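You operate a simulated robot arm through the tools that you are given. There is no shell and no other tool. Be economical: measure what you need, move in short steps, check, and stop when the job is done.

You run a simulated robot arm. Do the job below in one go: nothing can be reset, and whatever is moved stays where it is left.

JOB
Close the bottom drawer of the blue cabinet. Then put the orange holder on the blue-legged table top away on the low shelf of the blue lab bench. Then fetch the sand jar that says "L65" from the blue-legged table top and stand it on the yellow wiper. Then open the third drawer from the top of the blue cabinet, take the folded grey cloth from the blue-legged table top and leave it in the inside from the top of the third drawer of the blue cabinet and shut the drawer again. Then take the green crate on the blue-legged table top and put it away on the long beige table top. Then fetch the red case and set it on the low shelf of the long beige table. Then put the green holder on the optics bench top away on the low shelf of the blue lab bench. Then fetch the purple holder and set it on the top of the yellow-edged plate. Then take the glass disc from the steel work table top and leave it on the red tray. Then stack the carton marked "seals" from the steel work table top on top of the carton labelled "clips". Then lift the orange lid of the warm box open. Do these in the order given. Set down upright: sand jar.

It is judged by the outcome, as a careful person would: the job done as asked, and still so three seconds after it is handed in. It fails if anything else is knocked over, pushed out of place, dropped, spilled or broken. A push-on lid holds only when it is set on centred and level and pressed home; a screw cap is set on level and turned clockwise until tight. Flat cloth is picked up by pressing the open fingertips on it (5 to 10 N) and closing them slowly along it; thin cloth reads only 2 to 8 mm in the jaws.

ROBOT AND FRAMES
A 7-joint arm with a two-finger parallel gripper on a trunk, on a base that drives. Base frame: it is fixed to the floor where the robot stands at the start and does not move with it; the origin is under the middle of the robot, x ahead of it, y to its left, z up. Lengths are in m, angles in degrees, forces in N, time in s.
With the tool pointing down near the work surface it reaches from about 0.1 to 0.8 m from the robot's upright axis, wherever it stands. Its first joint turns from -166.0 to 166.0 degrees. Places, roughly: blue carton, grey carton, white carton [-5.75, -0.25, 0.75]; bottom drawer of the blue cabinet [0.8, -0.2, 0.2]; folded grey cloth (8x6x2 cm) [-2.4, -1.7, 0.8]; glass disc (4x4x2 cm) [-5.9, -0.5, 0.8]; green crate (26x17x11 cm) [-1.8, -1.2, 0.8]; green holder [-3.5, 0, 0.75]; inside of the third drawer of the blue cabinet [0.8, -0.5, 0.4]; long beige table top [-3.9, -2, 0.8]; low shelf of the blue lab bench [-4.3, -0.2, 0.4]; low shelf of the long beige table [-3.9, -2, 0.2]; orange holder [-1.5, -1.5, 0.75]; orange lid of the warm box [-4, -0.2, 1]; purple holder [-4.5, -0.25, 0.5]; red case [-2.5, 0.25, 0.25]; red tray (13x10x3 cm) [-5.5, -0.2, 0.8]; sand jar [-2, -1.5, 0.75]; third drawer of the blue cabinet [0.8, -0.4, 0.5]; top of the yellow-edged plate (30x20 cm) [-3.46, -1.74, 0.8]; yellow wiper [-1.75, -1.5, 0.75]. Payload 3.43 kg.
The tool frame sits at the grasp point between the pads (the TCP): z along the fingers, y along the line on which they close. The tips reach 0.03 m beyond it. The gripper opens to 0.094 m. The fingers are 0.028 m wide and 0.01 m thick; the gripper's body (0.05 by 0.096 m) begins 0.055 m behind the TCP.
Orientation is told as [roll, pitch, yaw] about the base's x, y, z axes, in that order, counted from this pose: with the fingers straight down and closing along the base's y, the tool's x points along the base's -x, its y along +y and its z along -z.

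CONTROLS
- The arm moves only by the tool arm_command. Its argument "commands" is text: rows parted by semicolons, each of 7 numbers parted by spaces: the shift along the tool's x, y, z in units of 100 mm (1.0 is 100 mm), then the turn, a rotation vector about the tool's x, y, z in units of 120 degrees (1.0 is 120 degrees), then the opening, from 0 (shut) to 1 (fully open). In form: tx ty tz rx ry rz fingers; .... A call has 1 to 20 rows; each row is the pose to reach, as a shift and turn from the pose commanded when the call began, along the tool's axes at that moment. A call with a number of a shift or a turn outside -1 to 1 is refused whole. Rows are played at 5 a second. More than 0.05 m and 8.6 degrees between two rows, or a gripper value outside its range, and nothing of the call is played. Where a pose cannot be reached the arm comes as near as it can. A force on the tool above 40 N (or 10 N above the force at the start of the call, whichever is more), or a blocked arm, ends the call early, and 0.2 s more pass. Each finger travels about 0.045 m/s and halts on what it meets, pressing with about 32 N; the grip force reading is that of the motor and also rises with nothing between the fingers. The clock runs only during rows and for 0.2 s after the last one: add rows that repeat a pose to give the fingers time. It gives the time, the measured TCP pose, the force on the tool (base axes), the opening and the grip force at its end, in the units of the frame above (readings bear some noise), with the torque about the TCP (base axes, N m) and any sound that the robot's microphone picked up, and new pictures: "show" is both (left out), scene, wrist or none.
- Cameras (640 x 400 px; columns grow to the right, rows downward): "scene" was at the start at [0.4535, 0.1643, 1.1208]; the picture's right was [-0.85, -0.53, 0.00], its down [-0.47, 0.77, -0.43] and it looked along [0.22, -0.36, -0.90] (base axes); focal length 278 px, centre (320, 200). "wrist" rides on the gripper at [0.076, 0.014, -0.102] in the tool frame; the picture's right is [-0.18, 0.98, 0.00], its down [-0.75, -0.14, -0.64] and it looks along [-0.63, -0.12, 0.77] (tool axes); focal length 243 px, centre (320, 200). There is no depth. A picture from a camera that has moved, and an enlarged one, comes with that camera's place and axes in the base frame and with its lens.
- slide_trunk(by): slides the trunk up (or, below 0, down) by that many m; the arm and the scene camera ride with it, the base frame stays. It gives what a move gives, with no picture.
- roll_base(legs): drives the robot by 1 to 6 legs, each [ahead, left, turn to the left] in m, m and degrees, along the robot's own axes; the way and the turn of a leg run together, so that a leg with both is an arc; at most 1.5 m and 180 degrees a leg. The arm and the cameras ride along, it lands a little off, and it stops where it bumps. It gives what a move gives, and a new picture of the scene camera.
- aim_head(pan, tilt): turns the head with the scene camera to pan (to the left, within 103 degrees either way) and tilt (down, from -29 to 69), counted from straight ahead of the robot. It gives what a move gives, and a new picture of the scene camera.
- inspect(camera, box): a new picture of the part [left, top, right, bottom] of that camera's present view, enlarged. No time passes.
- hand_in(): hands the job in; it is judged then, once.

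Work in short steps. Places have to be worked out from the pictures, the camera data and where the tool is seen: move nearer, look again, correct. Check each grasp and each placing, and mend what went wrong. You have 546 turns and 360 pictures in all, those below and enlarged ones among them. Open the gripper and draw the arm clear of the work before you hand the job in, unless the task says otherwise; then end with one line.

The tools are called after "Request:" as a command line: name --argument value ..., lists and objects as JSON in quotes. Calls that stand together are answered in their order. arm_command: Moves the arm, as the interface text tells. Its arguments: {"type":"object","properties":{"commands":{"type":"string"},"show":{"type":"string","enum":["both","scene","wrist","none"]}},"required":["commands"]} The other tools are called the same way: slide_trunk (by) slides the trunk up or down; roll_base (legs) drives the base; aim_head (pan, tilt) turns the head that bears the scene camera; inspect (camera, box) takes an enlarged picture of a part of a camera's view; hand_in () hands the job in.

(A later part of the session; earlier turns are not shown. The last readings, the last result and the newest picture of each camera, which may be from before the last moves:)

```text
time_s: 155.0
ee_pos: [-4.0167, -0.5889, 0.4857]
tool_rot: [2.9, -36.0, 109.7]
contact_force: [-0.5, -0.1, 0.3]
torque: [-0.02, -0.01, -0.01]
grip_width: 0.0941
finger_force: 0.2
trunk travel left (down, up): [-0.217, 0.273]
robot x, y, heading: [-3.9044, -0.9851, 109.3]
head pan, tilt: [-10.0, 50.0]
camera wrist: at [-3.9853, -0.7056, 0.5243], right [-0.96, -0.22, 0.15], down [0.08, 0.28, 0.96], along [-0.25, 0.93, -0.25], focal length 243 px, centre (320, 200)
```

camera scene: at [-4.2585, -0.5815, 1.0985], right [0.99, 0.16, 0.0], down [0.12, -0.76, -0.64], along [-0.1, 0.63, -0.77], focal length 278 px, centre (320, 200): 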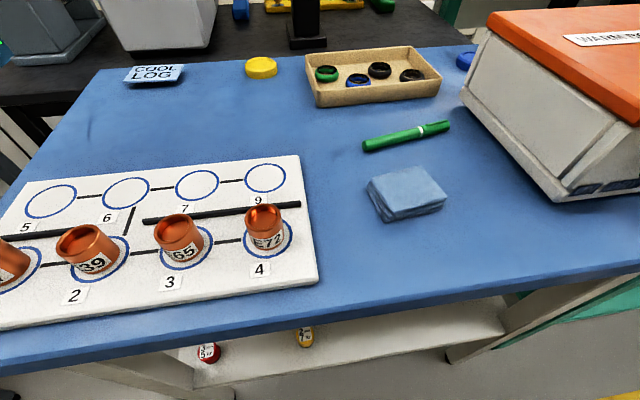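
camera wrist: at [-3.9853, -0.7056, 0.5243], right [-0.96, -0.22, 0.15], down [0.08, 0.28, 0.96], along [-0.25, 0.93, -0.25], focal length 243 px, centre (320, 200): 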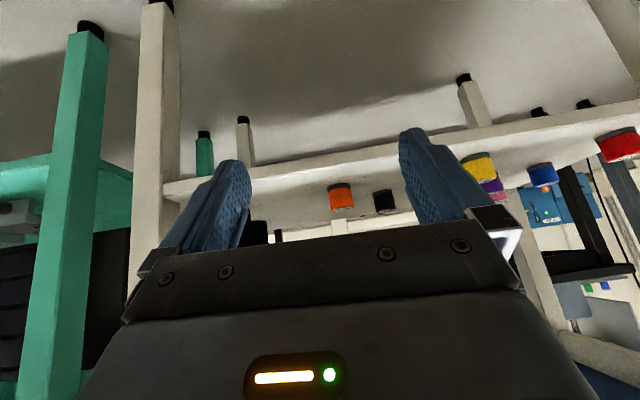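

The orange holder is on the shelf and stands upright. Now back to the blue-legged table for the "L65" jar: trunk up, level the tool, turn and drive.

Request:
arm_command --commands "0 0 0 0 0.06 0 1; 0 0 0 0 0.12 0 1; 0 0 0 0 0.18 0 1; 0 0 0 0 0.24 0 1; 0 0 0 0 0.3 0 1" --show "none"

Request:
slide_trunk --by 0.27

Request:
roll_base --legs '[[0, 0, -90], [1.0, 0, 0], [0.8, 0, 0], [0, 0, -91]]'

Request:
aim_head --pan -20 --tilt 45

```text
time_s: 156.2
ee_pos: [-4.0171, -0.5875, 0.4864]
tool_rot: [2.3, 0.1, 111.5]
contact_force: [0.5, -0.8, 0.3]
torque: [-0.01, 0.0, 0.0]
grip_width: 0.0941
finger_force: 0.1
trunk travel left (down, up): [-0.217, 0.273]
robot x, y, heading: [-3.9023, -0.9876, 109.1]
head pan, tilt: [-10.0, 50.0]
```

```text
time_s: 159.0
ee_pos: [-4.0171, -0.5871, 0.7547]
tool_rot: [2.4, 0.0, 111.5]
contact_force: [0.4, 0.9, 0.5]
torque: [0.02, 0.0, -0.01]
grip_width: 0.0939
finger_force: 0.0
trunk travel left (down, up): [-0.487, 0.003]
robot x, y, heading: [-3.904, -0.9861, 109.2]
head pan, tilt: [-10.0, 50.0]
```

```text
time_s: 175.7
ee_pos: [-2.1086, -0.8023, 0.7551]
tool_rot: [2.3, 0.0, -70.7]
contact_force: [0.7, 0.2, -0.8]
torque: [0.01, -0.02, 0.03]
grip_width: 0.0939
finger_force: 0.1
trunk travel left (down, up): [-0.487, 0.003]
robot x, y, heading: [-2.2068, -0.3984, -73.1]
head pan, tilt: [-10.0, 50.0]
camera scene: at [-1.8688, -0.8155, 1.3685], right [-0.99, -0.12, 0.0], down [-0.09, 0.76, -0.64], along [0.08, -0.64, -0.77], focal length 278 px, centre (320, 200)
```

scene: 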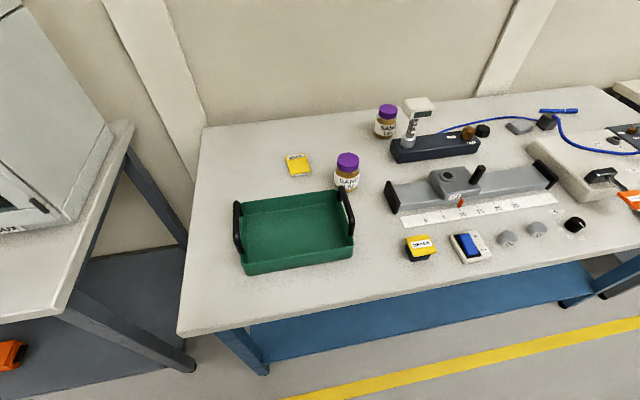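

```text
time_s: 176.4
ee_pos: [-2.1085, -0.8023, 0.755]
tool_rot: [2.3, 0.0, -70.8]
contact_force: [-0.6, -0.4, -0.5]
torque: [-0.01, 0.0, 0.0]
grip_width: 0.094
finger_force: 0.1
trunk travel left (down, up): [-0.487, 0.003]
robot x, y, heading: [-2.2081, -0.4008, -72.9]
head pan, tilt: [-20.0, 45.0]
camera scene: at [-1.8824, -0.8202, 1.3754], right [-1.0, 0.05, 0.0], down [0.04, 0.71, -0.71], along [-0.04, -0.71, -0.71], focal length 278 px, centre (320, 200)
```

scene: 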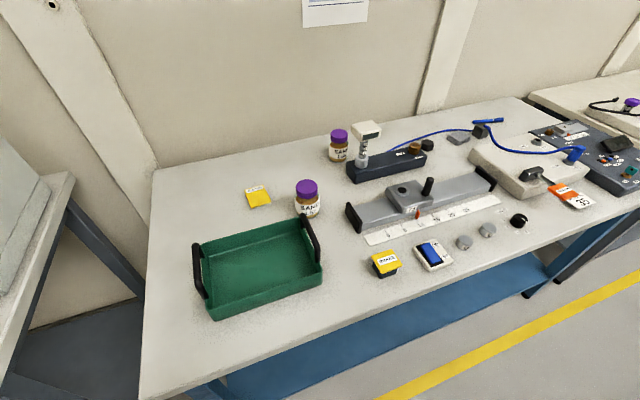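

Request:
inspect --camera "scene" --box '[230, 115, 430, 240]'

```text
3.20 times, centred on (330, 178) of scene
camera zoom: at [-1.8824, -0.8202, 1.3754], right [-1.0, 0.05, 0.0], down [0.04, 0.71, -0.71], along [-0.04, -0.71, -0.71], focal length 890 px, centre (288, 272)
```

zoom: 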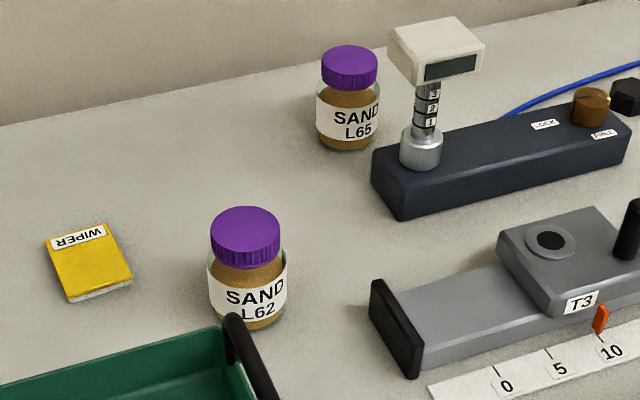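

L65 is the rear jar at (-1.989, -1.603), about 65 mm wide and 100 mm tall, close behind a gauge head. I'll approach with the tool leaning in from the left. First I'll raise the tool and drive up to the table.

Request:
arm_command --commands "0.2 0 -0.3 0 0 0 1; 0.4 0 -0.6 0 0 0 1; 0.4 0 -0.95 0 0 0 1" --show "none"

Request:
arm_command --commands "0 0 -0.2 0.01 0 0 1; 0 0 -0.3 0.02 0 0 1" --show "none"

Request:
roll_base --legs '[[0, -0.08, 1.2], [0.32, 0, 0]]'

```text
time_s: 177.2
ee_pos: [-2.1251, -0.7671, 0.8506]
tool_rot: [2.3, 0.0, -70.7]
contact_force: [-0.2, 0.3, 0.3]
torque: [0.02, 0.0, 0.0]
grip_width: 0.0938
finger_force: 0.0
trunk travel left (down, up): [-0.487, 0.003]
robot x, y, heading: [-2.2082, -0.3968, -72.9]
head pan, tilt: [-20.0, 45.0]
```

```text
time_s: 177.8
ee_pos: [-2.1271, -0.7668, 0.8799]
tool_rot: [-0.2, -0.1, -70.7]
contact_force: [0.2, 0.2, 0.3]
torque: [0.01, 0.0, 0.01]
grip_width: 0.0942
finger_force: 0.0
trunk travel left (down, up): [-0.487, 0.003]
robot x, y, heading: [-2.2111, -0.4011, -73.0]
head pan, tilt: [-20.0, 45.0]
```

```text
time_s: 180.6
ee_pos: [-2.0952, -1.0937, 0.8791]
tool_rot: [-0.1, 0.0, -69.5]
contact_force: [-0.4, 0.1, 0.2]
torque: [-0.01, 0.02, 0.01]
grip_width: 0.0938
finger_force: 0.0
trunk travel left (down, up): [-0.487, 0.003]
robot x, y, heading: [-2.1828, -0.7299, -72.0]
head pan, tilt: [-20.0, 45.0]
camera scene: at [-1.8497, -1.1425, 1.3755], right [-1.0, 0.03, 0.0], down [0.02, 0.71, -0.71], along [-0.02, -0.71, -0.71], focal length 278 px, centre (320, 200)
```

scene: 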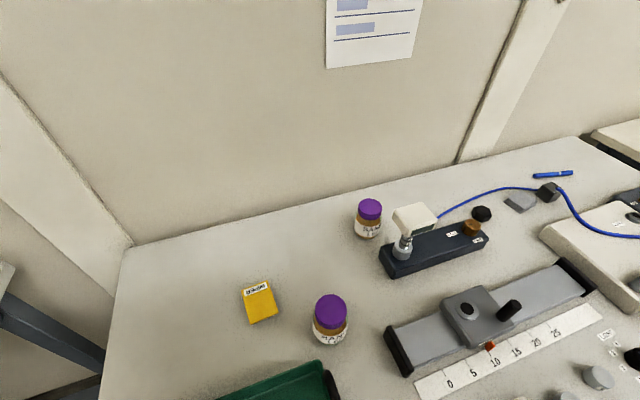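

The robot is in position. I'll extend between L62 and the gauge while yawing the tool.

Request:
arm_command --commands "-0.34 0.02 0 0 0 0.07 1; -0.67 0.04 0 0 0 0.14 1; -1 0.06 0 0 0 0.21 1; -1 0.06 0 0 0 0.21 1" --show "none"

```text
time_s: 181.6
ee_pos: [-2.0552, -1.1858, 0.8794]
tool_rot: [-0.1, 0.0, -94.9]
contact_force: [-0.7, 0.2, 0.2]
torque: [0.03, 0.02, 0.03]
grip_width: 0.0938
finger_force: 0.0
trunk travel left (down, up): [-0.487, 0.003]
robot x, y, heading: [-2.1842, -0.7289, -72.0]
head pan, tilt: [-20.0, 45.0]
```

Request:
arm_command --commands "-0.31 0.17 0 0 0 0.07 1; -0.62 0.34 0 0 0 0.14 1; -0.93 0.5 0 0 0 0.21 1; -0.93 0.5 0 0 0 0.21 1" --show "scene"

```text
time_s: 182.6
ee_pos: [-2.0115, -1.2819, 0.8789]
tool_rot: [0.0, 0.1, -120.0]
contact_force: [0.3, -0.6, 0.7]
torque: [-0.02, 0.01, -0.01]
grip_width: 0.0941
finger_force: 0.1
trunk travel left (down, up): [-0.487, 0.003]
robot x, y, heading: [-2.1804, -0.7292, -71.6]
head pan, tilt: [-20.0, 45.0]
camera scene: at [-1.8497, -1.1425, 1.3754], right [-1.0, 0.03, 0.0], down [0.02, 0.71, -0.71], along [-0.02, -0.71, -0.71], focal length 278 px, centre (320, 200)
```

scene: 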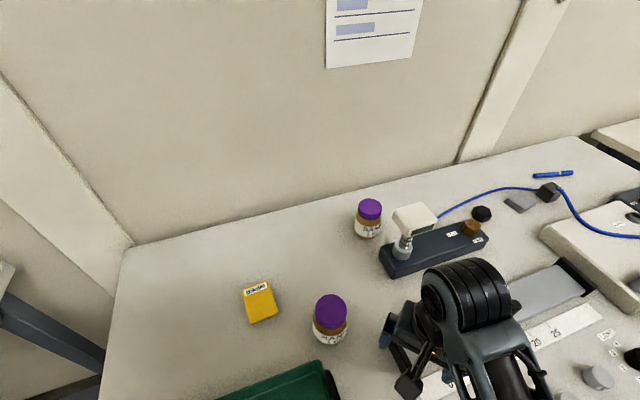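

Request:
arm_command --commands "-0.22 0.33 0 0 0 0.07 1; -0.44 0.66 0 0 0 0.14 1; -0.66 1 0 0 0 0.21 1; -0.66 1 0 0 0 0.21 1" --show "none"

```text
time_s: 183.6
ee_pos: [-1.9591, -1.3897, 0.8798]
tool_rot: [-0.1, -0.2, -145.1]
contact_force: [0.2, 0.1, 0.0]
torque: [-0.04, 0.03, 0.0]
grip_width: 0.094
finger_force: 0.0
trunk travel left (down, up): [-0.487, 0.003]
robot x, y, heading: [-2.1833, -0.7304, -71.8]
head pan, tilt: [-20.0, 45.0]
```

Request:
arm_command --commands "-0.08 0.33 0 0 -0.05 0 1; -0.16 0.66 0 0 -0.1 0 1; -0.25 1 0 0 -0.15 0 1; -0.25 1 0 0 -0.2 0 1; -0.25 1 0 0 -0.2 0 1" --show "wrist"

```text
time_s: 184.8
ee_pos: [-1.9204, -1.4848, 0.8811]
tool_rot: [0.0, -24.1, -145.1]
contact_force: [0.7, -0.2, -0.4]
torque: [0.0, -0.04, 0.01]
grip_width: 0.094
finger_force: 0.0
trunk travel left (down, up): [-0.487, 0.003]
robot x, y, heading: [-2.1782, -0.7288, -72.1]
head pan, tilt: [-20.0, 45.0]
camera wrist: at [-1.8222, -1.4329, 0.943], right [0.42, -0.9, 0.07], down [-0.43, -0.13, 0.89], along [-0.8, -0.41, -0.44], focal length 243 px, centre (320, 200)
```

wrist: 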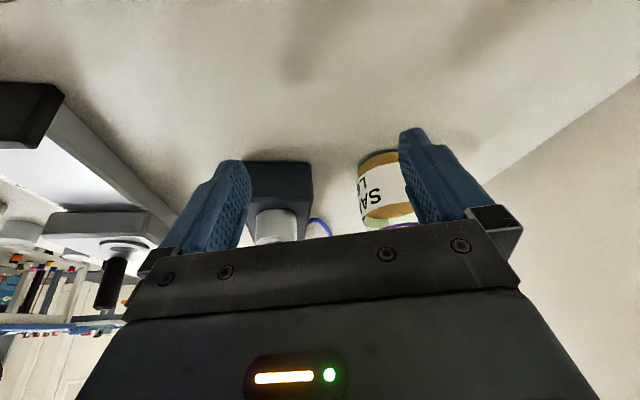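

The jar sits where estimated. I'll shift sideways to centre it and add tilt.

Request:
arm_command --commands "0.1 0.25 0 0 -0.06 0 1; 0.1 0.51 0 0 -0.12 0 1; 0.1 0.51 0 0 -0.12 0 1" --show "wrist"

```text
time_s: 185.6
ee_pos: [-1.8842, -1.5225, 0.8757]
tool_rot: [0.1, -38.5, -145.1]
contact_force: [-0.4, 0.7, 0.2]
torque: [0.02, -0.01, 0.0]
grip_width: 0.0938
finger_force: 0.1
trunk travel left (down, up): [-0.487, 0.003]
robot x, y, heading: [-2.1856, -0.7324, -71.9]
head pan, tilt: [-20.0, 45.0]
camera wrist: at [-1.7765, -1.4629, 0.9089], right [0.44, -0.89, 0.11], down [-0.24, 0.01, 0.97], along [-0.86, -0.46, -0.21], focal length 243 px, centre (320, 200)
```

wrist: 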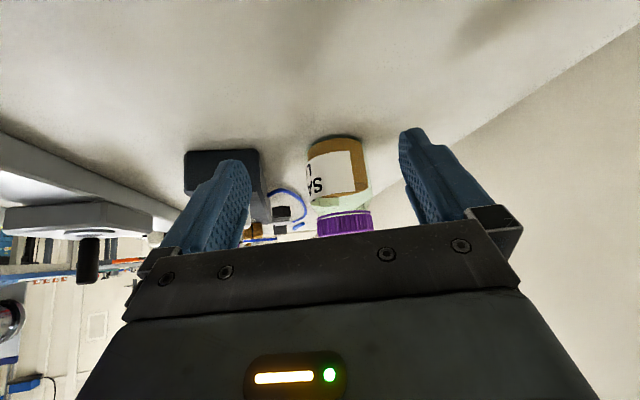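

Well centred. I'll advance in two steps with a slightly narrower opening.

Request:
arm_command --commands "-0.2 0.03 0.2 0 0 0 0.9; -0.4 0.06 0.4 0 0 0 0.88; -0.6 0.08 0.6 0 0 0 0.88; -0.6 0.08 0.6 0 0 0 0.88" --show "wrist"

```text
time_s: 186.6
ee_pos: [-1.9487, -1.577, 0.8662]
tool_rot: [-0.1, -38.4, -145.0]
contact_force: [-0.1, -0.9, 0.1]
torque: [0.02, -0.01, 0.04]
grip_width: 0.0828
finger_force: 0.1
trunk travel left (down, up): [-0.487, 0.003]
robot x, y, heading: [-2.1817, -0.7275, -71.7]
head pan, tilt: [-20.0, 45.0]
camera wrist: at [-1.8414, -1.5179, 0.8991], right [0.44, -0.89, 0.11], down [-0.24, 0.01, 0.97], along [-0.86, -0.46, -0.21], focal length 243 px, centre (320, 200)
```

wrist: 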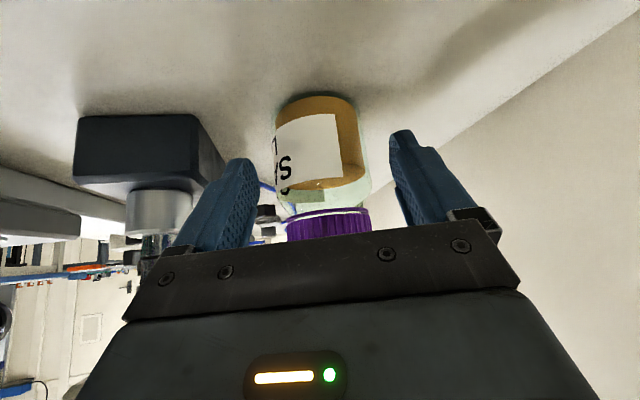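

Request:
arm_command --commands "-0.18 0 0.18 0 0 0 0.88; -0.36 0 0.36 0 0 0 0.88; -0.36 0 0.36 0 0 0 0.88" --show "wrist"

```text
time_s: 187.4
ee_pos: [-1.991, -1.607, 0.8596]
tool_rot: [0.0, -38.5, -145.0]
contact_force: [-0.8, 0.1, -0.7]
torque: [-0.01, 0.02, -0.04]
grip_width: 0.0828
finger_force: 0.0
trunk travel left (down, up): [-0.487, 0.003]
robot x, y, heading: [-2.1822, -0.7293, -71.8]
head pan, tilt: [-20.0, 45.0]
camera wrist: at [-1.8826, -1.5469, 0.8933], right [0.44, -0.89, 0.11], down [-0.24, 0.01, 0.97], along [-0.86, -0.46, -0.21], focal length 243 px, centre (320, 200)
```

wrist: 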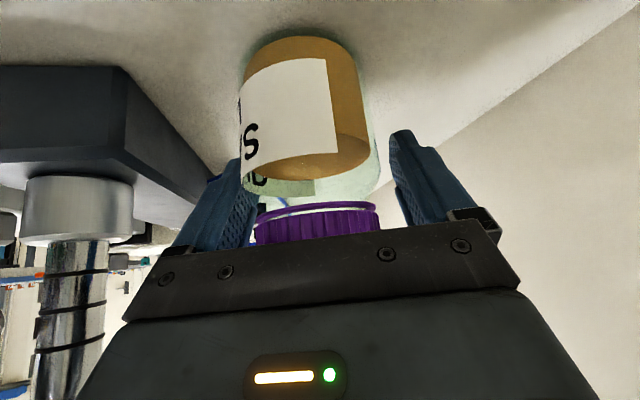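

The jar is between the pads with no contact. Closing.

Request:
arm_command --commands "0 -0.04 0 0 0 0 0.7; 0 -0.04 0 0 0 0 0.5; 0 -0.04 0 0 0 0 0.3; 0 -0.04 0 0 0 0 0; 0 -0.04 0 0 0 0 0; 0 -0.04 0 0 0 0 0" --show "wrist"

```text
time_s: 188.8
ee_pos: [-1.9929, -1.6026, 0.8601]
tool_rot: [-0.1, -38.5, -145.1]
contact_force: [-0.3, -1.2, 1.0]
torque: [-0.04, 0.05, -0.04]
grip_width: 0.0698
finger_force: 31.9
trunk travel left (down, up): [-0.487, 0.003]
robot x, y, heading: [-2.1815, -0.7244, -71.7]
head pan, tilt: [-20.0, 45.0]
camera wrist: at [-1.8849, -1.5434, 0.8932], right [0.44, -0.89, 0.11], down [-0.24, 0.01, 0.97], along [-0.86, -0.46, -0.21], focal length 243 px, centre (320, 200)
```

wrist: 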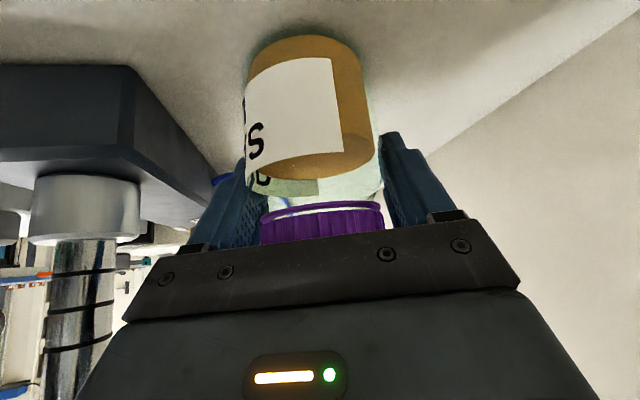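

Gripped (70 mm). Lifting 5 cm, then moving across toward the wiper.

Request:
arm_command --commands "-0.06 0 -0.08 0 0 0 0; -0.16 0 -0.2 0 0 0 0; -0.31 0 -0.39 0 0 0 0; -0.31 0 -0.39 0 0 0 0" --show "wrist"

Request:
arm_command --commands "0.28 -0.01 -0.22 0 0 0 0; 0.56 -0.02 -0.45 0 0 0 0; 0.845 -0.03 -0.67 0 0 0 0" --show "none"

Request:
arm_command --commands "0.28 -0.01 -0.22 0 0 0 0; 0.56 -0.02 -0.45 0 0 0 0; 0.845 -0.03 -0.67 0 0 0 0" --show "both"

```text
time_s: 189.8
ee_pos: [-1.9927, -1.6026, 0.9096]
tool_rot: [-0.1, -38.4, -145.1]
contact_force: [-0.1, 0.1, -3.5]
torque: [-0.05, 0.05, 0.01]
grip_width: 0.0699
finger_force: 31.8
trunk travel left (down, up): [-0.487, 0.003]
robot x, y, heading: [-2.1842, -0.7285, -71.9]
head pan, tilt: [-20.0, 45.0]
camera wrist: at [-1.8847, -1.5435, 0.9435], right [0.44, -0.89, 0.11], down [-0.24, 0.01, 0.97], along [-0.86, -0.46, -0.21], focal length 243 px, centre (320, 200)
```

wrist: 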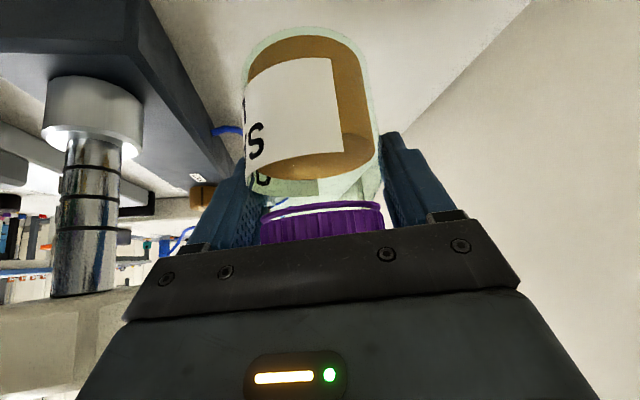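

```text
time_s: 190.6
ee_pos: [-1.9084, -1.5392, 0.9096]
tool_rot: [0.1, -38.4, -145.3]
contact_force: [0.1, -0.3, -4.1]
torque: [-0.04, 0.02, 0.02]
grip_width: 0.07
finger_force: 31.5
trunk travel left (down, up): [-0.487, 0.003]
robot x, y, heading: [-2.185, -0.726, -71.7]
head pan, tilt: [-20.0, 45.0]
```

```text
time_s: 191.4
ee_pos: [-1.8185, -1.4757, 0.9109]
tool_rot: [-0.1, -38.4, -145.2]
contact_force: [-0.7, -0.1, -3.9]
torque: [-0.02, 0.03, 0.0]
grip_width: 0.0699
finger_force: 31.9
trunk travel left (down, up): [-0.487, 0.003]
robot x, y, heading: [-2.1807, -0.731, -71.4]
head pan, tilt: [-20.0, 45.0]
camera scene: at [-1.8501, -1.143, 1.3754], right [-1.0, 0.03, 0.0], down [0.02, 0.71, -0.71], along [-0.02, -0.71, -0.71], focal length 278 px, centre (320, 200)
camera wrist: at [-1.7105, -1.4159, 0.9435], right [0.44, -0.89, 0.11], down [-0.24, 0.01, 0.97], along [-0.86, -0.46, -0.21], focal length 243 px, centre (320, 200)
```

scene: 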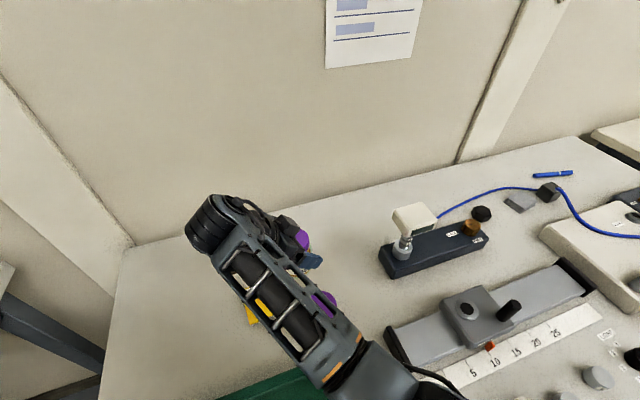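
wrist: 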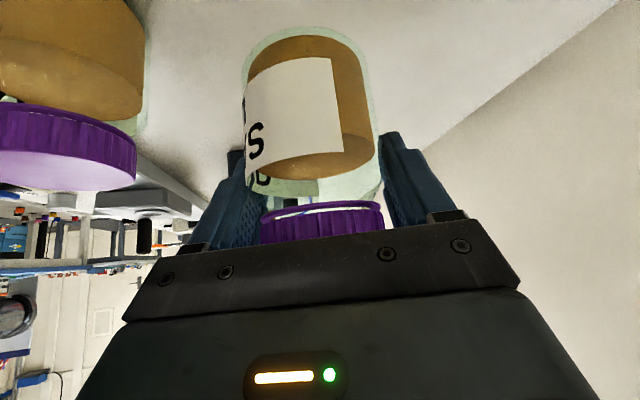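

The jar is clear of everything. Continuing the last leg over the wiper.

Request:
arm_command --commands "0.28 -0.01 -0.22 0 0 0 0; 0.56 -0.03 -0.45 0 0 0 0; 0.843 -0.05 -0.67 0 0 0 0; 0.843 -0.05 -0.67 0 0 0 0" --show "both"

```text
time_s: 192.4
ee_pos: [-1.7341, -1.4083, 0.9099]
tool_rot: [0.0, -38.5, -145.1]
contact_force: [0.2, 0.5, -3.6]
torque: [-0.03, 0.04, -0.01]
grip_width: 0.0695
finger_force: 31.9
trunk travel left (down, up): [-0.487, 0.003]
robot x, y, heading: [-2.1848, -0.7267, -71.8]
head pan, tilt: [-20.0, 45.0]
camera scene: at [-1.8495, -1.1426, 1.3754], right [-1.0, 0.03, 0.0], down [0.02, 0.71, -0.71], along [-0.02, -0.71, -0.71], focal length 278 px, centre (320, 200)
camera wrist: at [-1.6254, -1.3486, 0.9428], right [0.44, -0.89, 0.11], down [-0.24, 0.01, 0.97], along [-0.86, -0.46, -0.21], focal length 243 px, centre (320, 200)
```

scene: 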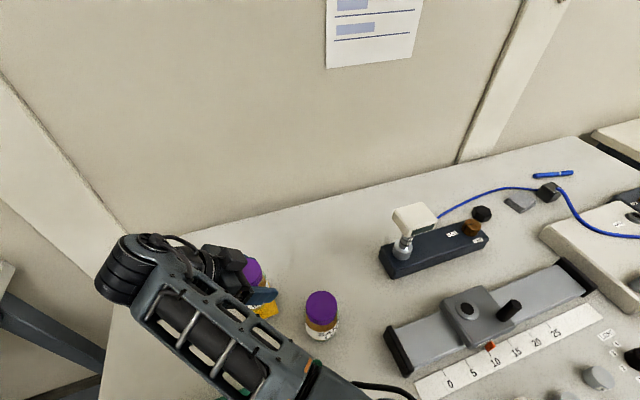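
wrist: 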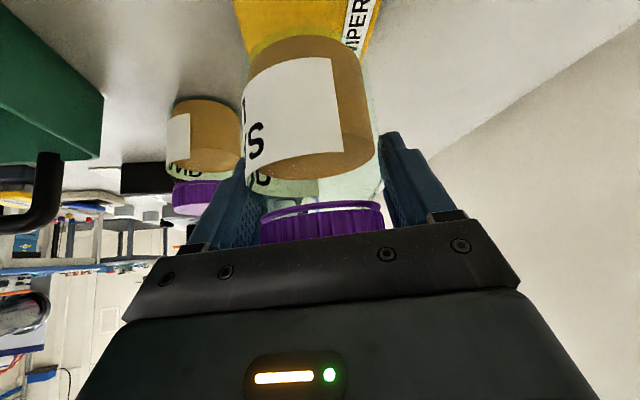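

L62 looks slightly shifted in this picture. I'll inspect it.

Request:
inspect --camera "scene" --box '[220, 240, 420, 365]'

```text
3.20 times, centred on (320, 302) of scene
camera zoom: at [-1.8495, -1.1426, 1.3754], right [-1.0, 0.03, 0.0], down [0.02, 0.71, -0.71], along [-0.02, -0.71, -0.71], focal length 890 px, centre (320, -128)
```

zoom: 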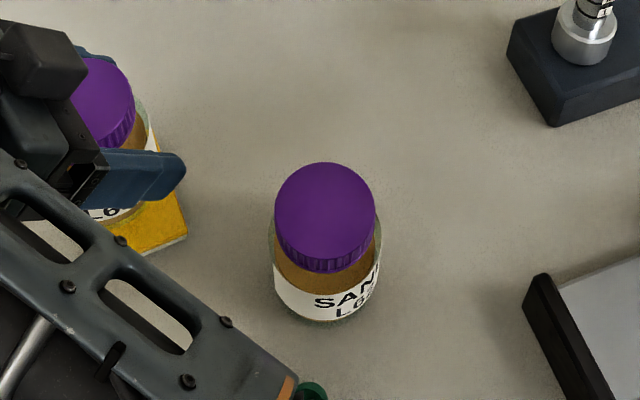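

L62 stands upright but was nudged about 2 cm by the forearm. Before lowering, I'll check the forearm's clearance over the crate.

Request:
aim_head --pan -15 --tilt 69

```text
time_s: 193.3
ee_pos: [-1.7343, -1.4099, 0.9104]
tool_rot: [-0.1, -38.4, -145.1]
contact_force: [-0.5, -0.5, -3.1]
torque: [-0.02, 0.03, 0.0]
grip_width: 0.07
finger_force: 31.8
trunk travel left (down, up): [-0.487, 0.003]
robot x, y, heading: [-2.1825, -0.7315, -72.0]
head pan, tilt: [-15.0, 68.8]
camera scene: at [-1.8439, -1.1172, 1.3466], right [-1.0, -0.06, 0.0], down [-0.05, 0.93, -0.36], along [0.02, -0.36, -0.93], focal length 278 px, centre (320, 200)
```

scene: 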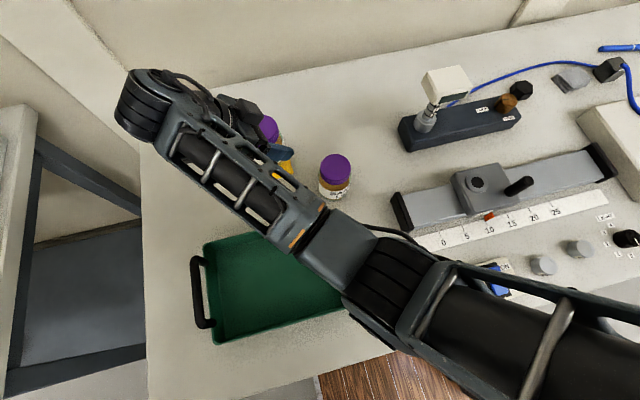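

Most likely the camera housing brushed L62 during the earlier tilt. Now the jar is over the wiper; I'll lower it gently.

Request:
arm_command --commands "0.06 0 0.078 0 0 0 0; 0.125 0 0.157 0 0 0 0; 0.156 0 0.196 0 0 0 0; 0.168 0 0.211 0 0 0 0; 0.18 0 0.227 0 0 0 0; 0.193 0 0.243 0 0 0 0; 0.205 0 0.258 0 0 0 0" --show "both"

```text
time_s: 194.9
ee_pos: [-1.7334, -1.4067, 0.8779]
tool_rot: [-0.1, -38.5, -145.1]
contact_force: [-0.4, 0.3, -3.1]
torque: [-0.04, 0.02, -0.01]
grip_width: 0.0698
finger_force: 31.7
trunk travel left (down, up): [-0.487, 0.003]
robot x, y, heading: [-2.1823, -0.7274, -71.6]
head pan, tilt: [-15.0, 68.8]
camera scene: at [-1.8439, -1.1172, 1.3465], right [-1.0, -0.06, 0.0], down [-0.05, 0.93, -0.36], along [0.02, -0.36, -0.93], focal length 278 px, centre (320, 200)
camera wrist: at [-1.6253, -1.3487, 0.9103], right [0.44, -0.89, 0.11], down [-0.24, 0.01, 0.97], along [-0.86, -0.46, -0.21], focal length 243 px, centre (320, 200)
```

scene: 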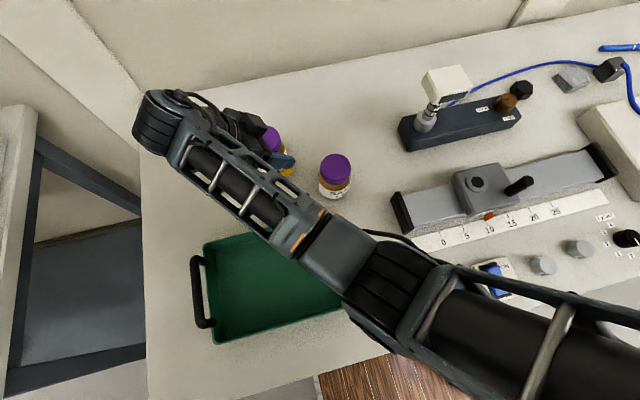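
wrist: 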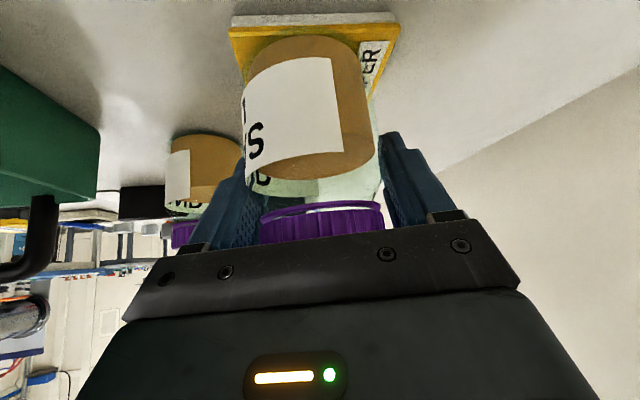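

The jar is centred over the wiper. Lowering the final few mm until contact.

Request:
arm_command --commands "0.0125 0 0.0157 0 0 0 0; 0.025 0 0.0313 0 0 0 0; 0.0375 0 0.047 0 0 0 0; 0.05 0 0.0626 0 0 0 0; 0.0625 0 0.078 0 0 0 0; 0.075 0 0.094 0 0 0 0" --show "none"

```text
time_s: 196.3
ee_pos: [-1.7325, -1.4099, 0.8694]
tool_rot: [0.7, -38.6, -145.6]
contact_force: [-1.6, 0.7, 16.5]
torque: [0.4, 0.0, -0.06]
grip_width: 0.07
finger_force: 31.8
trunk travel left (down, up): [-0.487, 0.003]
robot x, y, heading: [-2.1795, -0.7299, -71.8]
head pan, tilt: [-15.0, 68.8]
stopped in row 6: the force on the tool passed its limit at 43 N (the readings are from after the stop); the commanded pose is now the measured one
```

Contact. Easing up a touch and opening.

Request:
arm_command --commands "-0.006 0 -0.008 0 0 0 0.85; -0.006 0 -0.008 0 0 0 0.9; -0.006 0 -0.008 0 0 0 0.95; -0.006 0 -0.008 0 0 0 1; -0.006 0 -0.008 0 0 0 1" --show "wrist"

```text
time_s: 197.5
ee_pos: [-1.7327, -1.4087, 0.8703]
tool_rot: [0.3, -38.5, -145.3]
contact_force: [4.5, 0.7, 12.2]
torque: [0.16, -0.37, -0.01]
grip_width: 0.0942
finger_force: 0.0
trunk travel left (down, up): [-0.487, 0.003]
robot x, y, heading: [-2.1835, -0.733, -71.6]
head pan, tilt: [-15.0, 68.8]
camera wrist: at [-1.6243, -1.3496, 0.903], right [0.44, -0.89, 0.12], down [-0.24, 0.01, 0.97], along [-0.86, -0.46, -0.21], focal length 243 px, centre (320, 200)
```

wrist: 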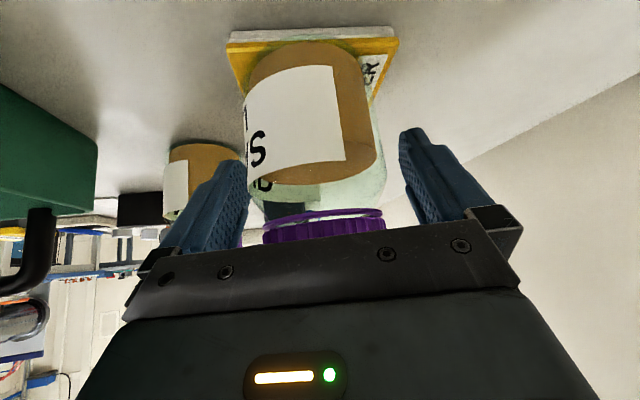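

The palm seems to be touching the lid. I'll retreat slowly along the tool axis.

Request:
arm_command --commands "0 0 -0.05 0 0 0 1; 0 0 -0.1 0 0 0 1; 0 0 -0.2 0 0 0 1; 0 0 -0.4 0 0 0 1; 0 0 -0.8 0 0 0 1" --show "both"

```text
time_s: 198.7
ee_pos: [-1.6935, -1.3824, 0.9327]
tool_rot: [0.2, -38.6, -145.4]
contact_force: [0.3, -1.3, -0.4]
torque: [0.01, -0.02, -0.06]
grip_width: 0.0938
finger_force: 0.0
trunk travel left (down, up): [-0.487, 0.003]
robot x, y, heading: [-2.18, -0.7321, -71.8]
head pan, tilt: [-15.0, 68.8]
camera scene: at [-1.8446, -1.1177, 1.3465], right [-1.0, -0.05, 0.0], down [-0.05, 0.93, -0.36], along [0.02, -0.36, -0.93], focal length 278 px, centre (320, 200)
camera wrist: at [-1.585, -1.3226, 0.9653], right [0.44, -0.89, 0.12], down [-0.24, 0.01, 0.97], along [-0.86, -0.46, -0.21], focal length 243 px, centre (320, 200)
```

scene: 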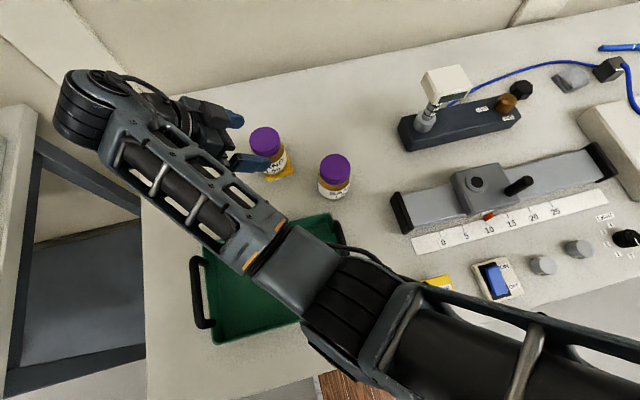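
wrist: 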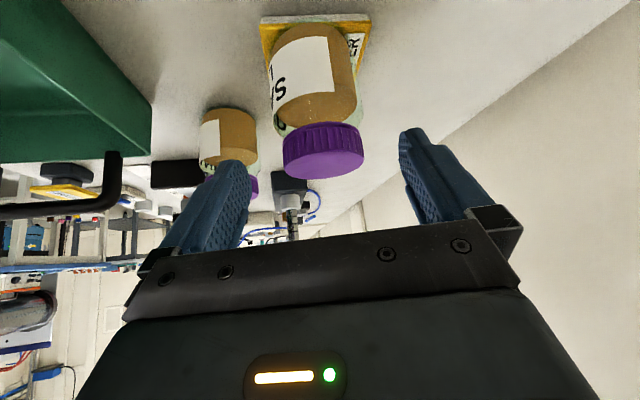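

The jar stands upright on the wiper. I'll raise the tool a bit more and then back the base straight off the table.

Request:
arm_command --commands "-0.12 0 -0.16 0 0 0 1; -0.25 0 -0.32 0 0 0 1; -0.37 0 -0.47 0 0 0 1;-0.37 0 -0.47 0 0 0 1" --show "none"

```text
time_s: 199.7
ee_pos: [-1.6931, -1.3808, 0.9923]
tool_rot: [0.3, -38.5, -145.3]
contact_force: [0.0, -0.4, -0.5]
torque: [0.02, -0.03, 0.02]
grip_width: 0.0939
finger_force: 0.0
trunk travel left (down, up): [-0.487, 0.003]
robot x, y, heading: [-2.1785, -0.7284, -71.9]
head pan, tilt: [-15.0, 68.8]
```

Request:
roll_base --legs '[[-0.35, 0, 0]]'

```text
time_s: 201.9
ee_pos: [-1.8008, -1.0494, 0.9913]
tool_rot: [0.2, -38.5, -145.3]
contact_force: [0.6, 0.3, -0.3]
torque: [-0.01, -0.02, 0.01]
grip_width: 0.0937
finger_force: 0.1
trunk travel left (down, up): [-0.487, 0.003]
robot x, y, heading: [-2.2887, -0.3998, -71.7]
head pan, tilt: [-15.0, 68.8]
camera scene: at [-1.9527, -0.7855, 1.3465], right [-1.0, -0.06, 0.0], down [-0.05, 0.93, -0.36], along [0.02, -0.36, -0.93], focal length 278 px, centre (320, 200)
```

scene: 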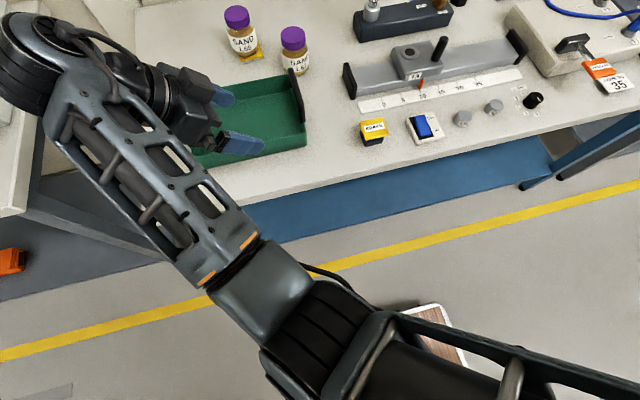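

I'll unwind the tool's yaw in place, then draw it in.

Request:
arm_command --commands "0 0 0 -0.042 0 -0.053 1; 0 0 0 -0.084 0 -0.106 1; 0 0 0 -0.126 0 -0.159 1; 0 0 0 -0.168 0 -0.212 1; 0 0 0 -0.21 0 -0.265 1; 0 0 0 -0.252 0 -0.318 1; 0 0 0 -0.294 0 -0.371 1; 0 0 0 -0.336 0 -0.424 1; 0 0 0 -0.378 0 -0.476 1; 0 0 0 -0.378 0 -0.476 1" --show "none"

```text
time_s: 204.1
ee_pos: [-1.8007, -1.0486, 0.9916]
tool_rot: [0.1, -38.7, -72.0]
contact_force: [-0.9, 0.1, -0.5]
torque: [0.01, -0.01, 0.01]
grip_width: 0.0941
finger_force: 0.1
trunk travel left (down, up): [-0.487, 0.003]
robot x, y, heading: [-2.2918, -0.3941, -71.8]
head pan, tilt: [-15.0, 68.8]
```

Now drawing the tool in toward me, lower and centred.

Request:
arm_command --commands "0.43 -0.25 -0.17 0 0 0 1; 0.86 -0.5 -0.33 0 0 0 1" --show "none"

Request:
arm_command --commands "0.4 -0.25 -0.17 0 0 0 1; 0.8 -0.5 -0.33 0 0 0 1" --show "none"

Request:
arm_command --commands "0.4 -0.25 -0.17 0 0 0 1; 0.8 -0.5 -0.33 0 0 0 1" --show "none"

Request:
arm_command --commands "0.4 -0.25 -0.17 0 0 0 1; 0.8 -0.5 -0.33 0 0 0 1" --show "none"

```text
refused: row 1 steps farther than a row can; nothing moved
```

```text
refused: row 1 steps farther than a row can; nothing moved
```

```text
refused: row 1 steps farther than a row can; nothing moved
```

```text
refused: row 1 steps farther than a row can; nothing moved
```

Steps were slightly too long; I'll use three rows each.

Request:
arm_command --commands "0.29 -0.17 -0.11 0 0 0 1; 0.58 -0.34 -0.22 0 0 0 1; 0.86 -0.5 -0.33 0 0 0 1" --show "none"

Request:
arm_command --commands "0.29 -0.17 -0.11 0 0 0 1; 0.58 -0.34 -0.22 0 0 0 1; 0.86 -0.5 -0.33 0 0 0 1" --show "none"

Request:
arm_command --commands "0.29 -0.17 -0.11 0 0 0 1; 0.58 -0.34 -0.22 0 0 0 1; 0.86 -0.5 -0.33 0 0 0 1" --show "none"

Request:
arm_command --commands "0.29 -0.17 -0.11 0 0 0 1; 0.58 -0.34 -0.22 0 0 0 1; 0.86 -0.5 -0.33 0 0 0 1" --show "none"

Request:
aim_head --pan 80 --tilt 30

```text
time_s: 204.9
ee_pos: [-1.8765, -0.9811, 0.9632]
tool_rot: [0.1, -38.7, -72.2]
contact_force: [-0.4, 0.4, -0.1]
torque: [0.0, 0.02, 0.0]
grip_width: 0.0941
finger_force: 0.1
trunk travel left (down, up): [-0.487, 0.003]
robot x, y, heading: [-2.2924, -0.3989, -71.9]
head pan, tilt: [-15.0, 68.8]
```

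```text
time_s: 205.7
ee_pos: [-1.9505, -0.912, 0.936]
tool_rot: [0.1, -38.7, -72.2]
contact_force: [-0.2, -0.6, -0.3]
torque: [0.0, 0.0, -0.02]
grip_width: 0.094
finger_force: 0.1
trunk travel left (down, up): [-0.487, 0.003]
robot x, y, heading: [-2.2907, -0.3985, -72.0]
head pan, tilt: [-15.0, 68.8]
```

```text
time_s: 206.5
ee_pos: [-2.0246, -0.8448, 0.9079]
tool_rot: [0.1, -38.7, -72.1]
contact_force: [0.1, -1.0, 0.9]
torque: [0.0, 0.0, -0.02]
grip_width: 0.0941
finger_force: 0.1
trunk travel left (down, up): [-0.487, 0.003]
robot x, y, heading: [-2.2918, -0.3972, -71.8]
head pan, tilt: [-15.0, 68.8]
```

```text
time_s: 207.3
ee_pos: [-2.0985, -0.7766, 0.8797]
tool_rot: [0.1, -38.8, -72.2]
contact_force: [0.1, -0.1, 0.4]
torque: [0.01, 0.01, 0.0]
grip_width: 0.094
finger_force: 0.0
trunk travel left (down, up): [-0.487, 0.003]
robot x, y, heading: [-2.2906, -0.3963, -71.8]
head pan, tilt: [-15.0, 68.8]
```

```text
time_s: 209.0
ee_pos: [-2.0989, -0.7753, 0.8802]
tool_rot: [0.2, -38.6, -72.2]
contact_force: [0.2, -0.7, 0.2]
torque: [0.0, -0.05, -0.02]
grip_width: 0.094
finger_force: 0.1
trunk travel left (down, up): [-0.487, 0.003]
robot x, y, heading: [-2.2893, -0.4003, -71.9]
head pan, tilt: [80.0, 30.0]
camera scene: at [-1.8664, -0.7168, 1.398], right [0.14, -0.99, 0.0], down [-0.5, -0.07, -0.87], along [0.86, 0.12, -0.5], focal length 278 px, centre (320, 200)
```

scene: 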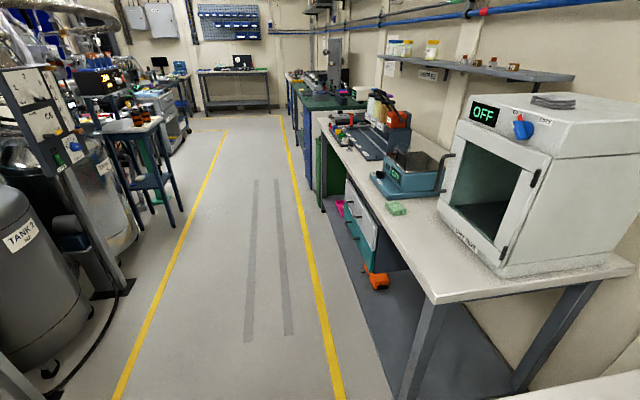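

The corridor is clear. I'll sidestep left back to the cabinet.

Request:
roll_base --legs '[[0.05, 1.45, 0], [0, 1.42, 0]]'

Request:
aim_head --pan 20 --tilt 60

```text
time_s: 222.9
ee_pos: [0.6436, 0.0914, 0.8791]
tool_rot: [0.0, -38.7, -71.5]
contact_force: [0.1, 1.0, -1.5]
torque: [-0.03, -0.01, -0.01]
grip_width: 0.094
finger_force: 0.0
trunk travel left (down, up): [-0.487, 0.003]
robot x, y, heading: [0.4419, 0.4638, -71.2]
head pan, tilt: [80.0, 30.0]
camera scene: at [0.8748, 0.152, 1.3981], right [0.15, -0.99, 0.0], down [-0.49, -0.08, -0.87], along [0.86, 0.13, -0.5], focal length 278 px, centre (320, 200)
```

scene: 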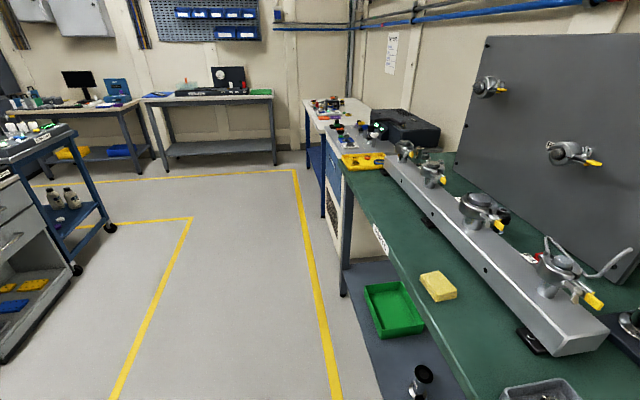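

```text
time_s: 224.2
ee_pos: [0.6429, 0.0913, 0.8796]
tool_rot: [0.2, -38.6, -71.6]
contact_force: [-0.7, -0.6, 0.6]
torque: [-0.02, -0.02, 0.03]
grip_width: 0.0941
finger_force: 0.0
trunk travel left (down, up): [-0.487, 0.003]
robot x, y, heading: [0.4446, 0.4642, -71.3]
head pan, tilt: [20.0, 60.0]
camera scene: at [0.8273, 0.0862, 1.356], right [-0.78, -0.63, 0.0], down [-0.54, 0.67, -0.5], along [0.31, -0.39, -0.87], focal length 278 px, centre (320, 200)
```

scene: 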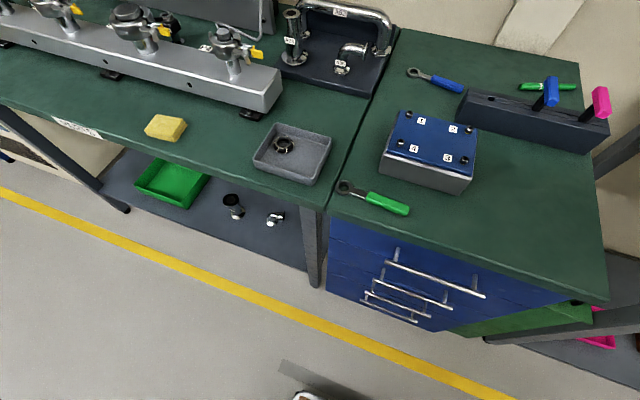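

I'm in front of the cabinet. I'll lower the trunk, pitch the tool to horizontal, then roll it so the jaws close vertically on the third handle.

Request:
slide_trunk --by -0.38

Request:
arm_command --commands "0 0 0 0 -0.06 0 1; 0 0 0 0 -0.12 0 1; 0 0 0 0 -0.18 0 1; 0 0 0 0 -0.24 0 1; 0 0 0 0 -0.3 0 1; 0 0 0 0 -0.36 0 1; 0 0 0 0 -0.428 0 1; 0 0 0 0 -0.428 0 1" --show "none"

Request:
arm_command --commands "0 0 0 0 0 0.065 1; 0 0 0 0 0 0.13 1; 0 0 0 0 0 0.195 1; 0 0 0 0 0 0.26 1; 0 0 0 0 0 0.325 1; 0 0 0 0 0 0.39 1; 0 0 0 0 0 0.455 1; 0 0 0 0 0 0.52 1; 0 0 0 0 0 0.585 1; 0 0 0 0 0 0.65 1; 0 0 0 0 0 0.715 1; 0 0 0 0 0 0.75 1; 0 0 0 0 0 0.75 1" --show "both"

```text
time_s: 227.9
ee_pos: [0.6439, 0.091, 0.4994]
tool_rot: [0.1, -38.6, -71.4]
contact_force: [0.4, 0.4, 0.0]
torque: [0.0, 0.02, 0.0]
grip_width: 0.0942
finger_force: 0.0
trunk travel left (down, up): [-0.107, 0.383]
robot x, y, heading: [0.4475, 0.4667, -71.1]
head pan, tilt: [20.0, 60.0]
```

```text
time_s: 229.7
ee_pos: [0.6433, 0.0908, 0.5]
tool_rot: [163.5, -89.8, 125.0]
contact_force: [0.5, -0.6, 0.1]
torque: [0.01, -0.04, 0.01]
grip_width: 0.094
finger_force: 0.1
trunk travel left (down, up): [-0.107, 0.383]
robot x, y, heading: [0.4505, 0.4647, -71.0]
head pan, tilt: [20.0, 60.0]
```

```text
time_s: 232.5
ee_pos: [0.6437, 0.0917, 0.4997]
tool_rot: [90.1, 0.1, -161.5]
contact_force: [0.4, -0.8, 0.2]
torque: [0.02, 0.04, -0.02]
grip_width: 0.0939
finger_force: 0.1
trunk travel left (down, up): [-0.107, 0.383]
robot x, y, heading: [0.4434, 0.4666, -71.2]
head pan, tilt: [20.0, 60.0]
camera scene: at [0.8272, 0.0862, 0.976], right [-0.78, -0.63, 0.0], down [-0.54, 0.67, -0.5], along [0.31, -0.39, -0.87], focal length 278 px, centre (320, 200)
camera wrist: at [0.6822, 0.2128, 0.5137], right [-0.18, -0.06, 0.98], down [-0.92, 0.37, -0.14], along [-0.35, -0.93, -0.12], focal length 243 px, centre (320, 200)
```

scene: 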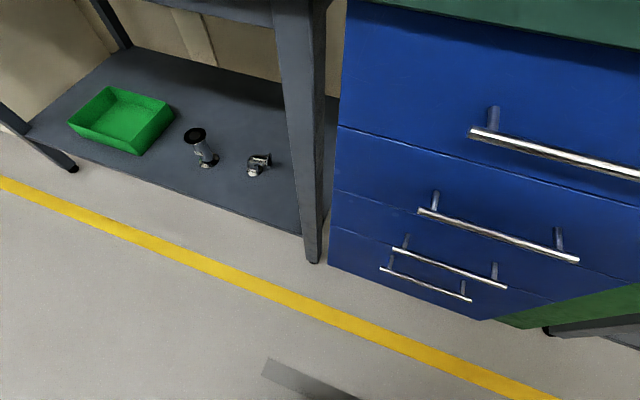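
wrist: 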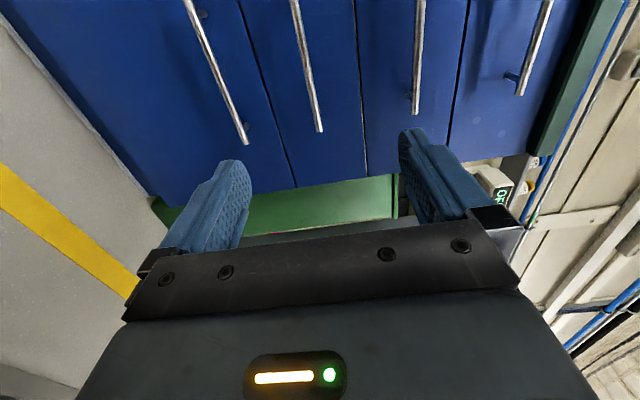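

The third handle is at z ≈ 0.48. I'll move the jaws forward onto it in steps.

Request:
arm_command --commands "0 -0.1 0.4 0 0 0 1; 0 -0.18 0.8 0 0 0 1; 0 -0.18 1 0 0 0 1" --show "none"

Request:
arm_command --commands "0 0 0.4 0 0 0 1; 0 0 0.8 0 0 0 1; 0 0 0.8 0 0 0 1" --show "wrist"

```text
time_s: 233.3
ee_pos: [0.6753, -0.0047, 0.4832]
tool_rot: [90.0, 0.1, -161.4]
contact_force: [-0.8, -0.7, -0.7]
torque: [-0.01, 0.04, -0.01]
grip_width: 0.094
finger_force: 0.0
trunk travel left (down, up): [-0.107, 0.383]
robot x, y, heading: [0.4436, 0.4678, -71.0]
head pan, tilt: [20.0, 60.0]
```

```text
time_s: 234.1
ee_pos: [0.7, -0.0806, 0.4821]
tool_rot: [90.0, 0.0, -161.5]
contact_force: [-0.1, -0.3, 0.7]
torque: [0.01, -0.03, 0.01]
grip_width: 0.094
finger_force: 0.1
trunk travel left (down, up): [-0.107, 0.383]
robot x, y, heading: [0.449, 0.4695, -71.1]
head pan, tilt: [20.0, 60.0]
camera wrist: at [0.7386, 0.0414, 0.4967], right [-0.18, -0.06, 0.98], down [-0.92, 0.37, -0.14], along [-0.35, -0.93, -0.12], focal length 243 px, centre (320, 200)
```

wrist: 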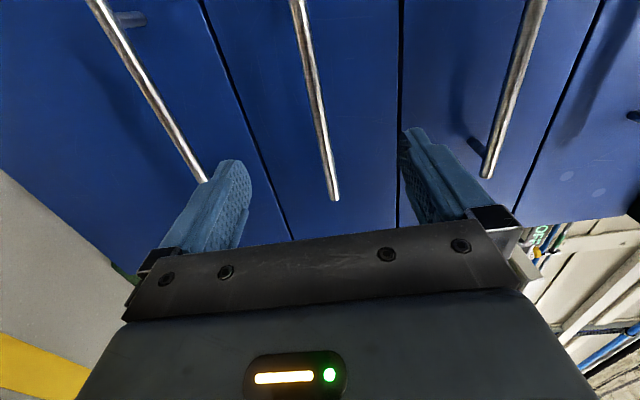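

Aligned. Moving the last 9 cm and closing on the handle.

Request:
arm_command --commands "0 0 0.3 0 0 0 1; 0 0 0.6 0 0 0 1; 0 0 0.8 0 0 0 1; 0 0 0.9 0 0 0 1" --show "wrist"

```text
time_s: 235.1
ee_pos: [0.7285, -0.1658, 0.482]
tool_rot: [90.1, 0.1, -161.5]
contact_force: [0.0, 0.1, -1.0]
torque: [0.03, 0.01, 0.0]
grip_width: 0.0941
finger_force: 0.1
trunk travel left (down, up): [-0.107, 0.383]
robot x, y, heading: [0.4427, 0.4658, -71.2]
head pan, tilt: [20.0, 60.0]
camera wrist: at [0.7683, -0.0435, 0.4966], right [-0.18, -0.06, 0.98], down [-0.92, 0.37, -0.14], along [-0.35, -0.93, -0.12], focal length 243 px, centre (320, 200)
```

wrist: 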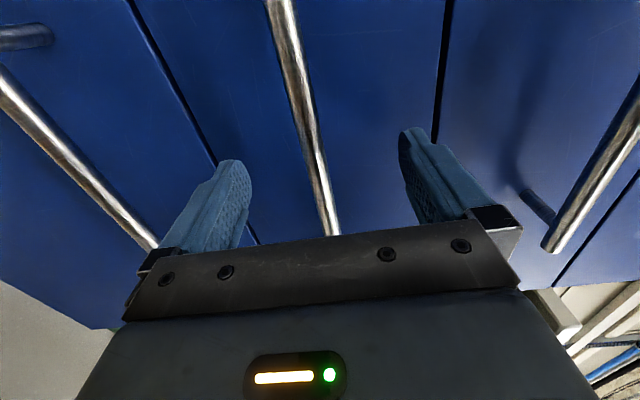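

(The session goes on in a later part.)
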